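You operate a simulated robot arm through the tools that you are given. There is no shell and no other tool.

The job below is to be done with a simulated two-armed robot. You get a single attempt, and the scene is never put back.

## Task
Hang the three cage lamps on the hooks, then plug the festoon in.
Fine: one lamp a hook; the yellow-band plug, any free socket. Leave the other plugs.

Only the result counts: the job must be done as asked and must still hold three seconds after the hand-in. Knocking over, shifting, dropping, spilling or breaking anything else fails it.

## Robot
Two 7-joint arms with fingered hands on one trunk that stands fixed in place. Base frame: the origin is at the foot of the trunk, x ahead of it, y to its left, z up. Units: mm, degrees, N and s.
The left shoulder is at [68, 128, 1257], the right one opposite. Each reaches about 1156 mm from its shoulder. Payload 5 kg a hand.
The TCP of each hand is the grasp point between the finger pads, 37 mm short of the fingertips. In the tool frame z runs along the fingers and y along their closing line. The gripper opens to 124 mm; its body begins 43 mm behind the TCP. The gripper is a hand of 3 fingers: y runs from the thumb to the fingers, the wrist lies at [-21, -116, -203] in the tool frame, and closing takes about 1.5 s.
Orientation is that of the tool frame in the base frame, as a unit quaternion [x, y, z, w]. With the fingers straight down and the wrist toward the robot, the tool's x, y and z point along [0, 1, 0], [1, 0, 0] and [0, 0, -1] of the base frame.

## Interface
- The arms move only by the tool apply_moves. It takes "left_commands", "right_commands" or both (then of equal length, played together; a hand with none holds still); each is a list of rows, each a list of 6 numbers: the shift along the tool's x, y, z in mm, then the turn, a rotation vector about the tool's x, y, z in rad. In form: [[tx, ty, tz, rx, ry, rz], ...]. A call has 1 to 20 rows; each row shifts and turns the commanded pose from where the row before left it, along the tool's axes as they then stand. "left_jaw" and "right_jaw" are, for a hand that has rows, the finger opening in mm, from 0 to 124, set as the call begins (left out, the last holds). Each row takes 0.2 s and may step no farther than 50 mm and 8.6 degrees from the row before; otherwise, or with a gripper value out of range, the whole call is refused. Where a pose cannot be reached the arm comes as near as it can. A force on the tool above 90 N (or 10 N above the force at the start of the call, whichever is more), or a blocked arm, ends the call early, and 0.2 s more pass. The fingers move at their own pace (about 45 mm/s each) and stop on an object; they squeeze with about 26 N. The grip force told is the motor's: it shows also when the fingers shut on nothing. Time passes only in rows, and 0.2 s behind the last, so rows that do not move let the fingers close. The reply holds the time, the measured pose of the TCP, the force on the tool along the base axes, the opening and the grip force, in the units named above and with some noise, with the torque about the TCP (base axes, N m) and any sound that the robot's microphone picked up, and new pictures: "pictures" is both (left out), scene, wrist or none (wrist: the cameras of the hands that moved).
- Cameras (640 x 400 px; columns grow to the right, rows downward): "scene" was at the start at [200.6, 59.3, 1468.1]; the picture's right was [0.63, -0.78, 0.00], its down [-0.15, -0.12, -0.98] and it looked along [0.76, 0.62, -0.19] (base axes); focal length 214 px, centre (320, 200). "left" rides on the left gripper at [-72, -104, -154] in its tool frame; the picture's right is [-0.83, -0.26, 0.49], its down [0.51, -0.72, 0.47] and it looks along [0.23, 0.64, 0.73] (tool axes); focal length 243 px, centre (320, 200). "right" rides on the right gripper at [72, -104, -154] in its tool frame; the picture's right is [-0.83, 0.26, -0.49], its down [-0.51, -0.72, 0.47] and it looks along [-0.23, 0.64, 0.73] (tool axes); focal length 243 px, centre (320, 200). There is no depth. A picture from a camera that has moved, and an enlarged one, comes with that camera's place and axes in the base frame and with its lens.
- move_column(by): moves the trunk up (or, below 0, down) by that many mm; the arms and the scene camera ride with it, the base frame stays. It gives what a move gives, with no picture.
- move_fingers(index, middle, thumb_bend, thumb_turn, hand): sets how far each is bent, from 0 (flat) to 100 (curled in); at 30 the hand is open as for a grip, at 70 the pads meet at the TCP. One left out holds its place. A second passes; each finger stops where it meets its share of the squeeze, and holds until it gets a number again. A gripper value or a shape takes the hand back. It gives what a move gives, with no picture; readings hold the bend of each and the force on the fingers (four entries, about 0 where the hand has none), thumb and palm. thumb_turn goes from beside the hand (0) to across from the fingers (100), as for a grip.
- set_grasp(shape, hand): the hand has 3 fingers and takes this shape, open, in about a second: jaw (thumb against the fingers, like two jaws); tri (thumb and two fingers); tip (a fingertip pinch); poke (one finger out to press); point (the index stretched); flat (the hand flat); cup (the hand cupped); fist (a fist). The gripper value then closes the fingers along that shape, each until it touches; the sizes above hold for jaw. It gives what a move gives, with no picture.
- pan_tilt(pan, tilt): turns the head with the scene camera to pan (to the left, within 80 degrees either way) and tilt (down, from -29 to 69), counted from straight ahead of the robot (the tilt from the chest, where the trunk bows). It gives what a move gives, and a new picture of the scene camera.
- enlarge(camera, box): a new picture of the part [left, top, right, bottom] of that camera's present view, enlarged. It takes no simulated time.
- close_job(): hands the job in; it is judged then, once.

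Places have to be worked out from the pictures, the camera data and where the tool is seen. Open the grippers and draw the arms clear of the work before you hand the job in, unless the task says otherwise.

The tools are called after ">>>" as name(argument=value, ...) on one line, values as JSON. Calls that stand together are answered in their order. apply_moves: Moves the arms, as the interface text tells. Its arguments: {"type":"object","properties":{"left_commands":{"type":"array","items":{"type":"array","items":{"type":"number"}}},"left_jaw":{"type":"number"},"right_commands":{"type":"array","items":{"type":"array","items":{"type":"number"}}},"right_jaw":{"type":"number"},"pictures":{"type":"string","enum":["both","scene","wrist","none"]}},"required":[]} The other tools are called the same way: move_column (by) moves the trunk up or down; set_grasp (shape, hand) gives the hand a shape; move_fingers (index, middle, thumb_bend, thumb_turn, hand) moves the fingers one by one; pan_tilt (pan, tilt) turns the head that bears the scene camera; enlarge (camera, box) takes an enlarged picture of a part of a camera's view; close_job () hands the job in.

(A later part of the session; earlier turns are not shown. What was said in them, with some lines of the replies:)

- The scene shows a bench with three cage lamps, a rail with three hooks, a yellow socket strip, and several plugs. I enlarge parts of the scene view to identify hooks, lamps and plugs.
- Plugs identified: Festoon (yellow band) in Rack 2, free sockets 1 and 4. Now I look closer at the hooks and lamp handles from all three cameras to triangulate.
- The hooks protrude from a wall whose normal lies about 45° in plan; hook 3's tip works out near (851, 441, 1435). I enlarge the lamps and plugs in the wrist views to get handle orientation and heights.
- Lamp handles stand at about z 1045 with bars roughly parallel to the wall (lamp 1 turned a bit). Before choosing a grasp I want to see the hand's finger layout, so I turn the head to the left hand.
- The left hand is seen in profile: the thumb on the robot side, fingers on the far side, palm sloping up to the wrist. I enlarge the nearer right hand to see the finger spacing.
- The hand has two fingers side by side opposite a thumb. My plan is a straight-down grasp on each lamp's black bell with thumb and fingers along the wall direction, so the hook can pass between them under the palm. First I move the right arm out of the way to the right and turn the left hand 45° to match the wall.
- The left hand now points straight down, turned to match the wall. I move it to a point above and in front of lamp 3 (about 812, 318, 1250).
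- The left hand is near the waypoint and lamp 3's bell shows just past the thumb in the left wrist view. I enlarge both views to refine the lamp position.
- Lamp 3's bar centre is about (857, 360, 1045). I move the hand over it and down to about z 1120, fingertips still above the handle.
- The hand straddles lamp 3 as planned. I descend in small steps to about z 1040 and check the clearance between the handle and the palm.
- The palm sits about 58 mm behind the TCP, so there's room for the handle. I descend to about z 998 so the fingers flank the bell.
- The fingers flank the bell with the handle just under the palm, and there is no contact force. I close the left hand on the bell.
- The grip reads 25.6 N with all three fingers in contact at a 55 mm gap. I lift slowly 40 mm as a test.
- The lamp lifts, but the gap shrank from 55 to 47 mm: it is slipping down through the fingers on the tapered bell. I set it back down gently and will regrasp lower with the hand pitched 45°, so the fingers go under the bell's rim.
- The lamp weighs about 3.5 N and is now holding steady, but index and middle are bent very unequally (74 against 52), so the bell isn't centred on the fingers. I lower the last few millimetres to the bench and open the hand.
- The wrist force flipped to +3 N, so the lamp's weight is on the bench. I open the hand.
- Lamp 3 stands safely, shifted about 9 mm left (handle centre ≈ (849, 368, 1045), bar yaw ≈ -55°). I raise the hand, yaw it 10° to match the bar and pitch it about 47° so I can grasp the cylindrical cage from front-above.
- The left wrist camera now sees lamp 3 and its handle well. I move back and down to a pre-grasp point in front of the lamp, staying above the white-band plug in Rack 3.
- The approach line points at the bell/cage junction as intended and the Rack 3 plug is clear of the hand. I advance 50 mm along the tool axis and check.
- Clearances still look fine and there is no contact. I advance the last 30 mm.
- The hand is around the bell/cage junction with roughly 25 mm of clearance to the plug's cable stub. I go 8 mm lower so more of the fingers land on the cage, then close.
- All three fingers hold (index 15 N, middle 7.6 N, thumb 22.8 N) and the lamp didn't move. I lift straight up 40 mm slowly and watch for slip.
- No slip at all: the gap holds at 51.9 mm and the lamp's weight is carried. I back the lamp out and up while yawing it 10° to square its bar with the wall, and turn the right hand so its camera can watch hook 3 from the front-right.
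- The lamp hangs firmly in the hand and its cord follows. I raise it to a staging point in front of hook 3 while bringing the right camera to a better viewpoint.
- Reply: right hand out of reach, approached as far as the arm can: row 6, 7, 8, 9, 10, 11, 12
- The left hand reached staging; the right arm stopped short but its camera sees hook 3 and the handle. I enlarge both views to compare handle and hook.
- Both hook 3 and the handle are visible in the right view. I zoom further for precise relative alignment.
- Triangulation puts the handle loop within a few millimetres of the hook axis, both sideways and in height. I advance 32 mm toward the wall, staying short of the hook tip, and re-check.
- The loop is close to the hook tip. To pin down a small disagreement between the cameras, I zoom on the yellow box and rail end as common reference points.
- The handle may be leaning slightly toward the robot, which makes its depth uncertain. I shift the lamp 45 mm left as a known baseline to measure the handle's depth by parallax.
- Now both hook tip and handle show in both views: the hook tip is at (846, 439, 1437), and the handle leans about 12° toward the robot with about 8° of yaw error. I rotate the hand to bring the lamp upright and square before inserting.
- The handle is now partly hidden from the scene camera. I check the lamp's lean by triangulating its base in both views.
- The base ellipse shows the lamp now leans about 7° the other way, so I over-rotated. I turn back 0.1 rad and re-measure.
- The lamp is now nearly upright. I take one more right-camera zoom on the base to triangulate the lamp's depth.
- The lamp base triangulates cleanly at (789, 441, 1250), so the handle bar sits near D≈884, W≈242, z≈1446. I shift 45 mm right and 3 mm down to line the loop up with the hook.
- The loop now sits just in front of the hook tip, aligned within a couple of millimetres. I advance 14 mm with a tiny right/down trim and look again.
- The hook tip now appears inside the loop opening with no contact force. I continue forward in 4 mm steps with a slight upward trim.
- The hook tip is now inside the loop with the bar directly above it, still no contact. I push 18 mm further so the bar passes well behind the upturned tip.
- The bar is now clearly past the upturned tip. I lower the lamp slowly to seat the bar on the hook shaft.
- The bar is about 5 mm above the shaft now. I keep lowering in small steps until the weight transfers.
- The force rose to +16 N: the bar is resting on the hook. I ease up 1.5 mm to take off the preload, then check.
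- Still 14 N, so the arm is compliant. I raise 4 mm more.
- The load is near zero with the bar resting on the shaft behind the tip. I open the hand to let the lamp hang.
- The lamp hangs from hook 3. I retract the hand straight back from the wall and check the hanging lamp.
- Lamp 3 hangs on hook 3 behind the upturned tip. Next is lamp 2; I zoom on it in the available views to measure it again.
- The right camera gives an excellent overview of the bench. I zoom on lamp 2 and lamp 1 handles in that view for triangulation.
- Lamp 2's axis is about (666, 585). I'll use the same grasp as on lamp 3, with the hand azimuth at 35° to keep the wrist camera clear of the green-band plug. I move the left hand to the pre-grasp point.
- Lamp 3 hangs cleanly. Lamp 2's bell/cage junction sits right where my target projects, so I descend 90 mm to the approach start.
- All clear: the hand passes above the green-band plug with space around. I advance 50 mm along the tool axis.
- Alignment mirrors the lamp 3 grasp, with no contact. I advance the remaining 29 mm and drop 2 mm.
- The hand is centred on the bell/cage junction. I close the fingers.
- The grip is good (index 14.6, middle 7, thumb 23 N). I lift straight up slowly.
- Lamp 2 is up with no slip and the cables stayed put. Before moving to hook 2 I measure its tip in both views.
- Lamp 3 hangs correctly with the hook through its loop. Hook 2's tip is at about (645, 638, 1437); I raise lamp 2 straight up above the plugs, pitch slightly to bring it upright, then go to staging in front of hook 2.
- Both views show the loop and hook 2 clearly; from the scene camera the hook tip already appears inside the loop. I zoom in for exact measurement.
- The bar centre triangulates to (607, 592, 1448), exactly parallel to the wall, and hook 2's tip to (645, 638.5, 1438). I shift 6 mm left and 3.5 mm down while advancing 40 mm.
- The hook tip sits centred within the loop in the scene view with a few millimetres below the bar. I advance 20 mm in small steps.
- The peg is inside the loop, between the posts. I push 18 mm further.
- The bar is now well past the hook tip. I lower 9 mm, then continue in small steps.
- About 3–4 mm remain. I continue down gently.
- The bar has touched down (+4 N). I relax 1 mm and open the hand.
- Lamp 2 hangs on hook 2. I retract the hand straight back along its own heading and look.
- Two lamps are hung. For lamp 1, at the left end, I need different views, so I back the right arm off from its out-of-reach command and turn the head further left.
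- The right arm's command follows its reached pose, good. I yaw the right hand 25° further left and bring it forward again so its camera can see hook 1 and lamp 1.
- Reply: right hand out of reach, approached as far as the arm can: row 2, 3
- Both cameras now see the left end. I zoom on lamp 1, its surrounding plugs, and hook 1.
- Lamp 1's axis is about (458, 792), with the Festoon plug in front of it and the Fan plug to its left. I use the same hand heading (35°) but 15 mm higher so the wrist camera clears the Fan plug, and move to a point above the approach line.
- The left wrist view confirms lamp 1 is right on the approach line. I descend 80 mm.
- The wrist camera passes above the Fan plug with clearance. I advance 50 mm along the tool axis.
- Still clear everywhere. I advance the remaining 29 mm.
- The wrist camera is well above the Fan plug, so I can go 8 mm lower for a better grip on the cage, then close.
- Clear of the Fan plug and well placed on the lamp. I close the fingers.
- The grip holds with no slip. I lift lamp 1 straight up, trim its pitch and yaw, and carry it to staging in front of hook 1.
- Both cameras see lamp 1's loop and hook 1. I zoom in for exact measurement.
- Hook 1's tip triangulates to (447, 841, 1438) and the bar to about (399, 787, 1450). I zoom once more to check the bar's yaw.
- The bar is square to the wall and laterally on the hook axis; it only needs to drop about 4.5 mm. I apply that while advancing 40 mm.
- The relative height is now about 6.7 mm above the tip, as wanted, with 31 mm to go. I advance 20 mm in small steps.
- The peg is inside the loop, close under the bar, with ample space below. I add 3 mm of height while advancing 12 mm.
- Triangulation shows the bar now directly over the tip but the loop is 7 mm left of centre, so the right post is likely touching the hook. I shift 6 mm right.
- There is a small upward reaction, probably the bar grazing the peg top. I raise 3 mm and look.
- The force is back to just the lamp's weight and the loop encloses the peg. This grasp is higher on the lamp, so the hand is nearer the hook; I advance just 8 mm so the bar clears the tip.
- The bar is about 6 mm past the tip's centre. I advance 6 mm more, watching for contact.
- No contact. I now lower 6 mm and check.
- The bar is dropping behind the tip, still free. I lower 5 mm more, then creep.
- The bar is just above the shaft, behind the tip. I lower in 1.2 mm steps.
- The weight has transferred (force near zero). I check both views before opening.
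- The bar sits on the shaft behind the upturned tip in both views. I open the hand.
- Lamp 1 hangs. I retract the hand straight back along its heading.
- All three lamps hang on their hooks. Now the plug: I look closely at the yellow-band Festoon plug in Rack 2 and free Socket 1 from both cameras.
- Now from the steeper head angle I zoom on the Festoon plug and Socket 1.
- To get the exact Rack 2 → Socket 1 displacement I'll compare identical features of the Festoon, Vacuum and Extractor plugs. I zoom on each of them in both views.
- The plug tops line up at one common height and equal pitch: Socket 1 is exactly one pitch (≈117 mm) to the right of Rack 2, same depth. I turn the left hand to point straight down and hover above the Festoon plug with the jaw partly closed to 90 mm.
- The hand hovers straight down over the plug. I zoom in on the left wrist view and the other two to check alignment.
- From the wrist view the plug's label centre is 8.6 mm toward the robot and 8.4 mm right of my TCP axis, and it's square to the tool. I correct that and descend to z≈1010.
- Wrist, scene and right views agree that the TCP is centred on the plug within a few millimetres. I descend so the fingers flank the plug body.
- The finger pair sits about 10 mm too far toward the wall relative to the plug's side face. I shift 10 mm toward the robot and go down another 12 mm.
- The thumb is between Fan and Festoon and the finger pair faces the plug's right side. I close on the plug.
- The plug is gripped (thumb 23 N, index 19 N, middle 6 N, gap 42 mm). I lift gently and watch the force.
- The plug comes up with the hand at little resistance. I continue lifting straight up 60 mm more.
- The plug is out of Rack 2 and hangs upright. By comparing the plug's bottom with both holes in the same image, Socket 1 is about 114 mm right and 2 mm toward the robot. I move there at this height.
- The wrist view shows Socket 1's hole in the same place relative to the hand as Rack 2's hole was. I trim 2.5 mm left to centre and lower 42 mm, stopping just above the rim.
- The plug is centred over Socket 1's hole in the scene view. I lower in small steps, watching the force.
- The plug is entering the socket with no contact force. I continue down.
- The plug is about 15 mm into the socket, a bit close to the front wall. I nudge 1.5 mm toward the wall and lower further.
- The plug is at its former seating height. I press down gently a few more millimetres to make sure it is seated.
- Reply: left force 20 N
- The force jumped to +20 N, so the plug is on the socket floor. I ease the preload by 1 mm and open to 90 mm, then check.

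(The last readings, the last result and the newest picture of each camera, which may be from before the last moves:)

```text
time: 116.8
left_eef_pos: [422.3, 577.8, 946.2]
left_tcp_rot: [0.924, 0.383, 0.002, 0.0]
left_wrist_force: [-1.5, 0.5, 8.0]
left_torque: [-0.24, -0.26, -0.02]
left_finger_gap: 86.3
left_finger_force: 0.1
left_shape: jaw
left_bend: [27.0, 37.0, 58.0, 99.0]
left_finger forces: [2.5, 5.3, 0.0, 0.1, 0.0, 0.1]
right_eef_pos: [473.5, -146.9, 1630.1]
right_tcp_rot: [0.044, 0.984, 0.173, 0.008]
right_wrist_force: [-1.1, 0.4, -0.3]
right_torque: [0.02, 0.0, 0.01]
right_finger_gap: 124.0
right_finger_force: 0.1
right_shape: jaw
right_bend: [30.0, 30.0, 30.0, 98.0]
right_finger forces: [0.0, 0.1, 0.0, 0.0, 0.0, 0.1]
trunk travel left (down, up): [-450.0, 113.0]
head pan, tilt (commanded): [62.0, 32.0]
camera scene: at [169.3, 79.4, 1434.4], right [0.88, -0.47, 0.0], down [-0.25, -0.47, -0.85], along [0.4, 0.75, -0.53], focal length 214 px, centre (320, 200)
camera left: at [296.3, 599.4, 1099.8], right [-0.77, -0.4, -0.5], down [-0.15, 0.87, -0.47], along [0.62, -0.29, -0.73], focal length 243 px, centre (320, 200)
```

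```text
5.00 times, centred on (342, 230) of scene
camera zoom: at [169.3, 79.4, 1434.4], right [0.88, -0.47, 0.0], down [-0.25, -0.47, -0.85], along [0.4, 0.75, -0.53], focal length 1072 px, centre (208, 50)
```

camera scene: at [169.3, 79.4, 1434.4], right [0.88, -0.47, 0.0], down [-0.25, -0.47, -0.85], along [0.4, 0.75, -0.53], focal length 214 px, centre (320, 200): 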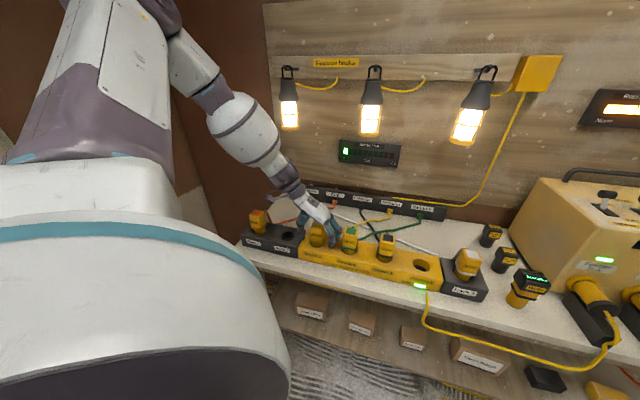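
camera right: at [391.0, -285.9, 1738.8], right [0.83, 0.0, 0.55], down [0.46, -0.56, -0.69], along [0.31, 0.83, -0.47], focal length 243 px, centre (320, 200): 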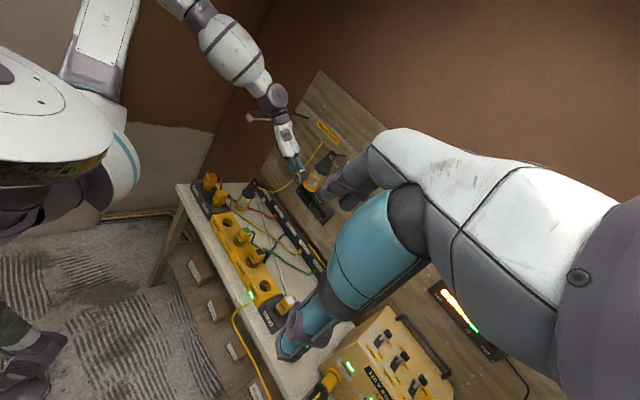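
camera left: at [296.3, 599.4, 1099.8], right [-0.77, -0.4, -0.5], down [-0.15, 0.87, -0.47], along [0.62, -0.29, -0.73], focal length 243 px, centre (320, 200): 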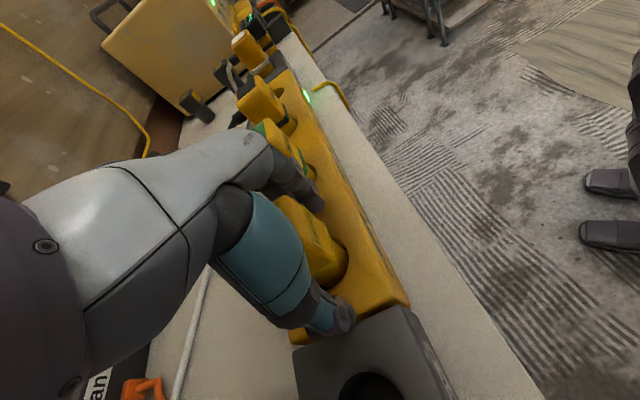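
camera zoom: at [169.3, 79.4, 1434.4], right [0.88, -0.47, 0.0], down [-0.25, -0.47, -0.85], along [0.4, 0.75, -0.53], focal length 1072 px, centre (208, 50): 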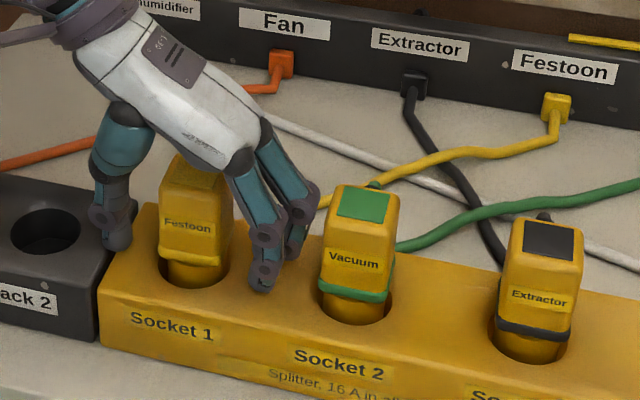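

The lamps lit up — the festoon is live. A fingertip is pressing lightly on the splitter top, so I raise the hand slowly straight up.

>>> apply_moves(left_commands=[[0, 0, -3, 0, 0, 0], [0, 0, -4, 0, 0, 0], [0, 0, 0, 0, 0, 0]], pictures="none")

>>> enlarge(camera="scene", box=[285, 190, 400, 270])

>>> enlarge(camera="right", box=[205, 165, 275, 235])

```text
time: 117.6
left_eef_pos: [423.0, 578.1, 951.9]
left_tcp_rot: [0.923, 0.384, 0.002, 0.0]
left_wrist_force: [-0.2, 0.5, 0.3]
left_torque: [-0.02, 0.02, -0.03]
left_finger_gap: 87.5
left_finger_force: 0.1
left_shape: jaw
left_bend: [27.0, 37.0, 58.0, 99.0]
left_finger forces: [0.0, 0.0, 0.0, 0.1, 0.0, 0.0]
right_eef_pos: [475.1, -145.3, 1630.8]
right_tcp_rot: [0.045, 0.984, 0.173, 0.007]
right_wrist_force: [-0.3, -0.2, 0.5]
right_torque: [0.05, 0.02, -0.03]
right_finger_gap: 123.8
right_finger_force: 0.0
right_shape: jaw
right_bend: [30.0, 30.0, 30.0, 98.0]
right_finger forces: [0.0, 0.0, 0.1, 0.0, 0.0, 0.0]
trunk travel left (down, up): [-450.0, 113.0]
head pan, tilt (commanded): [62.0, 32.0]
```

```text
5.00 times, centred on (342, 230) of scene
camera zoom: at [170.2, 80.0, 1434.3], right [0.88, -0.47, 0.0], down [-0.25, -0.47, -0.85], along [0.4, 0.75, -0.53], focal length 1072 px, centre (208, 50)
```

zoom: 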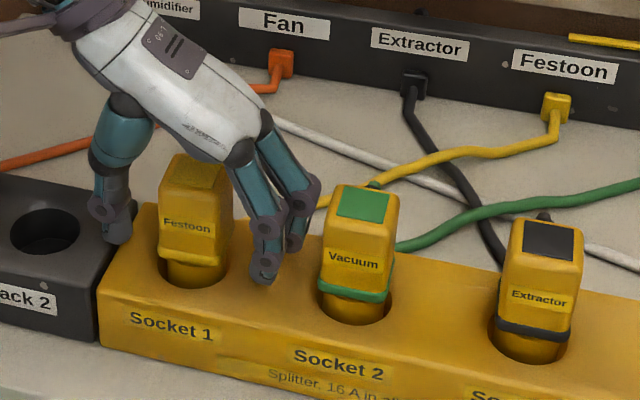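

```text
5.71 times, centred on (240, 200) of right
camera zoom: at [390.1, -288.9, 1738.6], right [0.83, 0.0, 0.55], down [0.46, -0.56, -0.69], along [0.31, 0.83, -0.47], focal length 1386 px, centre (777, 200)
```

zoom: 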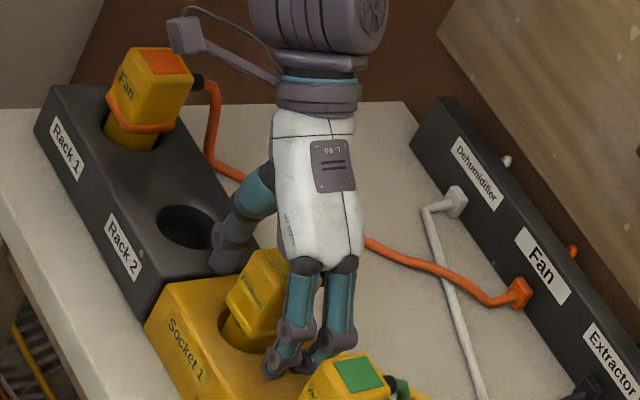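

Clear of everything now. I lift the hand straight up well above the plugs.

>>> apply_moves(left_commands=[[0, 0, -15, 0, 0, 0], [0, 0, -30, 0, 0, 0], [0, 0, -40, 0, 0, 0], [0, 0, -40, 0, 0, 0], [0, 0, -40, 0, 0, 0], [0, 0, -40, 0, 0, 0], [0, 0, 0, 0, 0, 0]], pictures="both")

>>> enlarge(camera="scene", box=[240, 190, 420, 290])

>>> enlarge(camera="scene", box=[260, 50, 560, 180])

```text
time: 119.2
left_eef_pos: [421.7, 576.5, 1155.8]
left_tcp_rot: [0.924, 0.383, 0.002, 0.0]
left_wrist_force: [0.3, 0.2, 0.4]
left_torque: [-0.02, 0.02, 0.02]
left_finger_gap: 87.8
left_finger_force: 0.1
left_shape: jaw
left_bend: [27.0, 37.0, 58.0, 99.0]
left_finger forces: [0.0, 0.0, 0.1, 0.0, 0.1, 0.0]
right_eef_pos: [475.4, -146.0, 1629.4]
right_tcp_rot: [0.045, 0.984, 0.174, 0.008]
right_wrist_force: [0.1, 0.6, -0.4]
right_torque: [-0.04, 0.01, -0.03]
right_finger_gap: 124.2
right_finger_force: 0.1
right_shape: jaw
right_bend: [30.0, 30.0, 30.0, 98.0]
right_finger forces: [0.0, 0.1, 0.1, 0.1, 0.0, 0.1]
trunk travel left (down, up): [-450.0, 113.0]
head pan, tilt (commanded): [62.0, 32.0]
camera scene: at [170.6, 80.5, 1434.2], right [0.88, -0.47, 0.0], down [-0.25, -0.47, -0.85], along [0.4, 0.75, -0.53], focal length 214 px, centre (320, 200)
camera left: at [296.0, 598.7, 1309.9], right [-0.77, -0.4, -0.5], down [-0.15, 0.87, -0.47], along [0.62, -0.29, -0.73], focal length 243 px, centre (320, 200)
```

scene: 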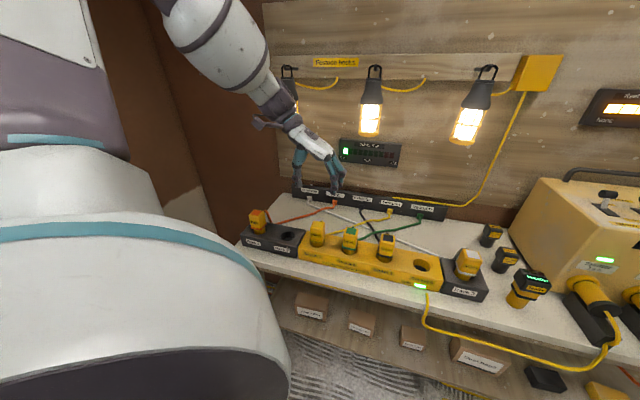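
left: 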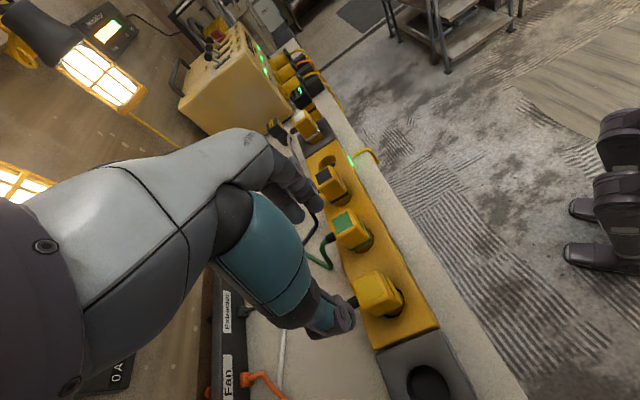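

```text
3.56 times, centred on (330, 240) of scene
camera zoom: at [170.6, 80.5, 1434.2], right [0.88, -0.47, 0.0], down [-0.25, -0.47, -0.85], along [0.4, 0.75, -0.53], focal length 763 px, centre (284, 58)
```

zoom: 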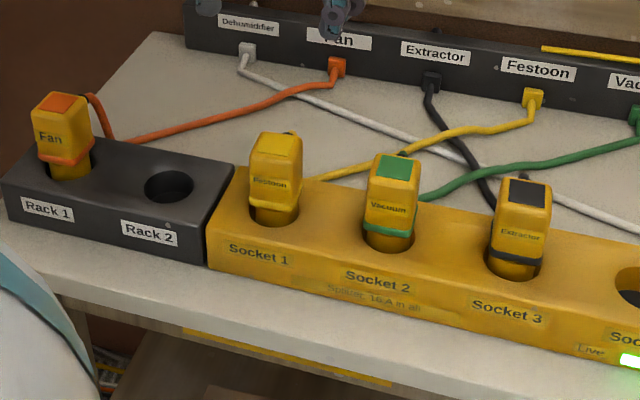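

```text
2.13 times, centred on (410, 115) of scene
camera zoom: at [170.6, 80.5, 1434.2], right [0.88, -0.47, 0.0], down [-0.25, -0.47, -0.85], along [0.4, 0.75, -0.53], focal length 458 px, centre (128, 381)
```

zoom: 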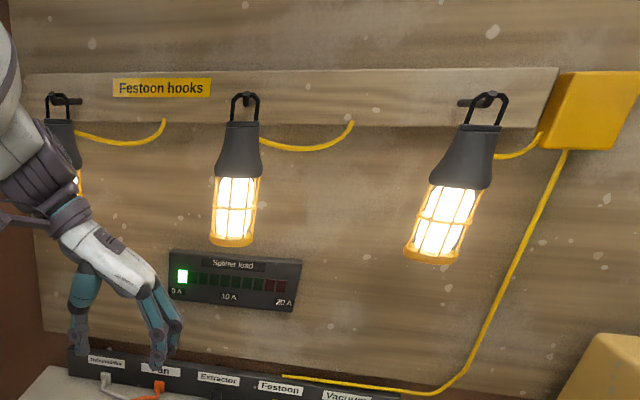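

The Festoon plug sits in Socket 1 like its neighbours, the splitter shows load, and all lamps glow. I draw the left arm back from the work and open the hand fully.

>>> apply_moves(left_commands=[[-20, 0, -15, 0, 0, 0], [-38, 0, -15, 0, 0, 0], [-38, 0, -15, 0, 0, 0], [-38, 0, -15, 0, 0, 0], [-38, 0, -10, 0, 0, 0], [0, 0, 0, 0, 0, 0]], left_jaw=124, pictures="both")

>>> pan_tilt(pan=42, tilt=18)

>>> enlarge(camera="scene", box=[130, 90, 400, 240])

>>> enlarge(camera="scene", box=[100, 220, 420, 390])

```text
time: 120.6
left_eef_pos: [300.6, 459.7, 1226.8]
left_tcp_rot: [0.924, 0.383, 0.001, 0.0]
left_wrist_force: [0.5, -0.1, -0.2]
left_torque: [-0.01, 0.04, -0.01]
left_finger_gap: 123.7
left_finger_force: 0.0
left_shape: jaw
left_bend: [30.0, 30.0, 30.0, 98.0]
left_finger forces: [0.1, 0.0, 0.1, 0.0, 0.1, 0.0]
right_eef_pos: [478.2, -144.5, 1629.1]
right_tcp_rot: [0.045, 0.984, 0.174, 0.007]
right_wrist_force: [0.7, -0.5, -1.1]
right_torque: [0.0, 0.05, 0.06]
right_finger_gap: 123.6
right_finger_force: 0.1
right_shape: jaw
right_bend: [30.0, 30.0, 30.0, 98.0]
right_finger forces: [0.0, 0.0, 0.0, 0.0, 0.1, 0.0]
trunk travel left (down, up): [-450.0, 113.0]
head pan, tilt (commanded): [62.0, 32.0]
camera scene: at [171.9, 80.4, 1434.0], right [0.88, -0.47, 0.0], down [-0.25, -0.47, -0.85], along [0.4, 0.75, -0.53], focal length 214 px, centre (320, 200)
camera left: at [174.6, 481.0, 1381.3], right [-0.77, -0.4, -0.49], down [-0.15, 0.87, -0.47], along [0.62, -0.29, -0.73], focal length 243 px, centre (320, 200)
```

scene: 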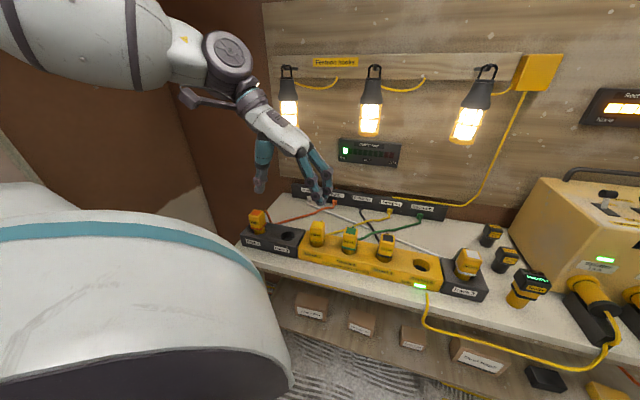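
left: 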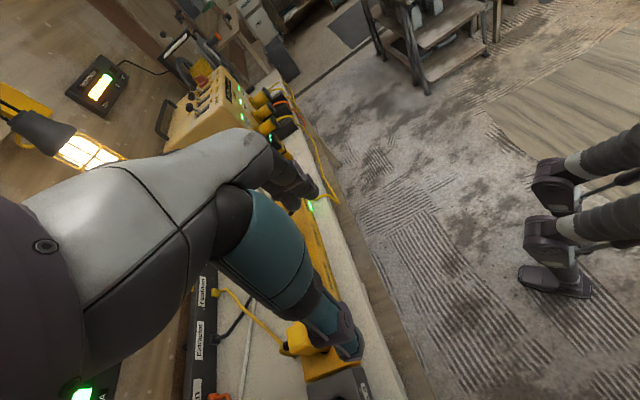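

```text
time: 121.5
left_eef_pos: [299.5, 457.4, 1228.4]
left_tcp_rot: [0.924, 0.383, 0.002, 0.0]
left_wrist_force: [-0.3, 0.4, 0.1]
left_torque: [0.04, 0.0, 0.0]
left_finger_gap: 123.6
left_finger_force: 0.1
left_shape: jaw
left_bend: [30.0, 30.0, 30.0, 98.0]
left_finger forces: [0.0, 0.1, 0.0, 0.1, 0.0, 0.0]
right_eef_pos: [475.7, -146.7, 1629.3]
right_tcp_rot: [0.046, 0.984, 0.173, 0.009]
right_wrist_force: [0.2, -0.4, 0.6]
right_torque: [0.0, -0.02, 0.0]
right_finger_gap: 123.7
right_finger_force: 0.1
right_shape: jaw
right_bend: [30.0, 30.0, 30.0, 98.0]
right_finger forces: [0.1, 0.1, 0.1, 0.0, 0.1, 0.0]
trunk travel left (down, up): [-450.0, 113.0]
head pan, tilt (commanded): [42.0, 18.0]
camera scene: at [197.4, 63.1, 1456.7], right [0.67, -0.74, 0.0], down [-0.23, -0.21, -0.95], along [0.71, 0.64, -0.31], focal length 214 px, centre (320, 200)
```

scene: 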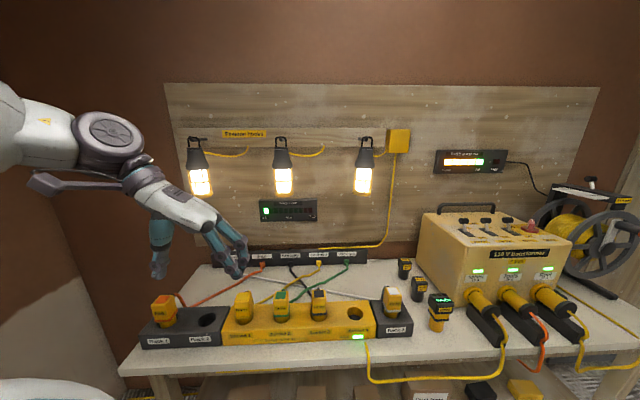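

```text
2.37 times, centred on (265, 165) of scene
camera zoom: at [197.4, 63.1, 1456.7], right [0.67, -0.74, 0.0], down [-0.23, -0.21, -0.95], along [0.71, 0.64, -0.31], focal length 508 px, centre (450, 283)
```

zoom: 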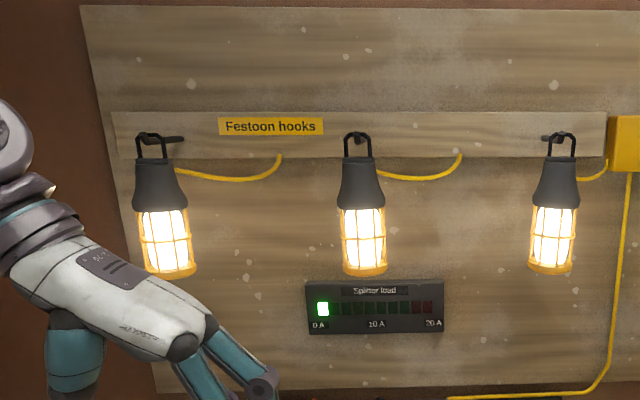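

```text
2.00 times, centred on (260, 305) of scene
camera zoom: at [197.4, 63.1, 1456.7], right [0.67, -0.74, 0.0], down [-0.23, -0.21, -0.95], along [0.71, 0.64, -0.31], focal length 429 px, centre (440, -10)
```

zoom: 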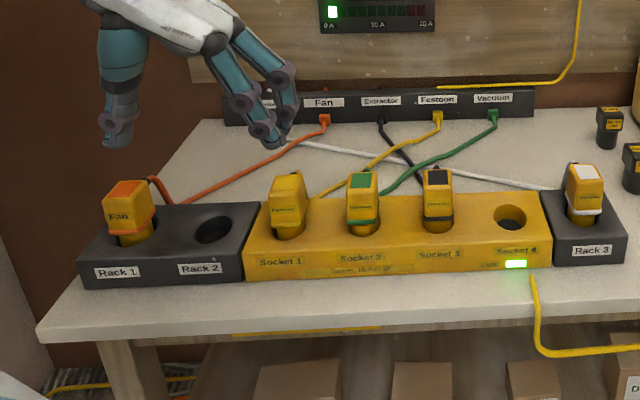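

Everything is in place: three lamps hang one per hook and are lit, the yellow-band plug is in Socket 1, and the other plugs, blanks and tester are untouched. Both hands are open and clear, so I hand the job in.

>>> close_job()

```text
The job is handed in.
```

The job is handed in. All three cage lamps are hung, one to a hook, and the yellow-band festoon plug is in Socket 1.

- **Lamps:** The three lamps lit up and the splitter load display rose when the plug went in. Before hand-in I checked that each handle sat on its hook behind the upturned tip.
- **Plug:** It came out of Rack 2 and went down until it rested on the floor of Socket 1, at the same height as its neighbours.
- **Everything else:** The Fan, Vacuum, Extractor and Dehumidifier plugs, the blanks and the tester were not moved. Both hands were open and clear of the bench at hand-in.
- **During the work:** My first grip on the right-hand lamp slipped a few millimetres. I set it back on the bench, which shifted it about 9 mm, and took a firmer grip lower down. A fingertip also pressed lightly on the splitter top as I let go of the plug, and nothing moved.
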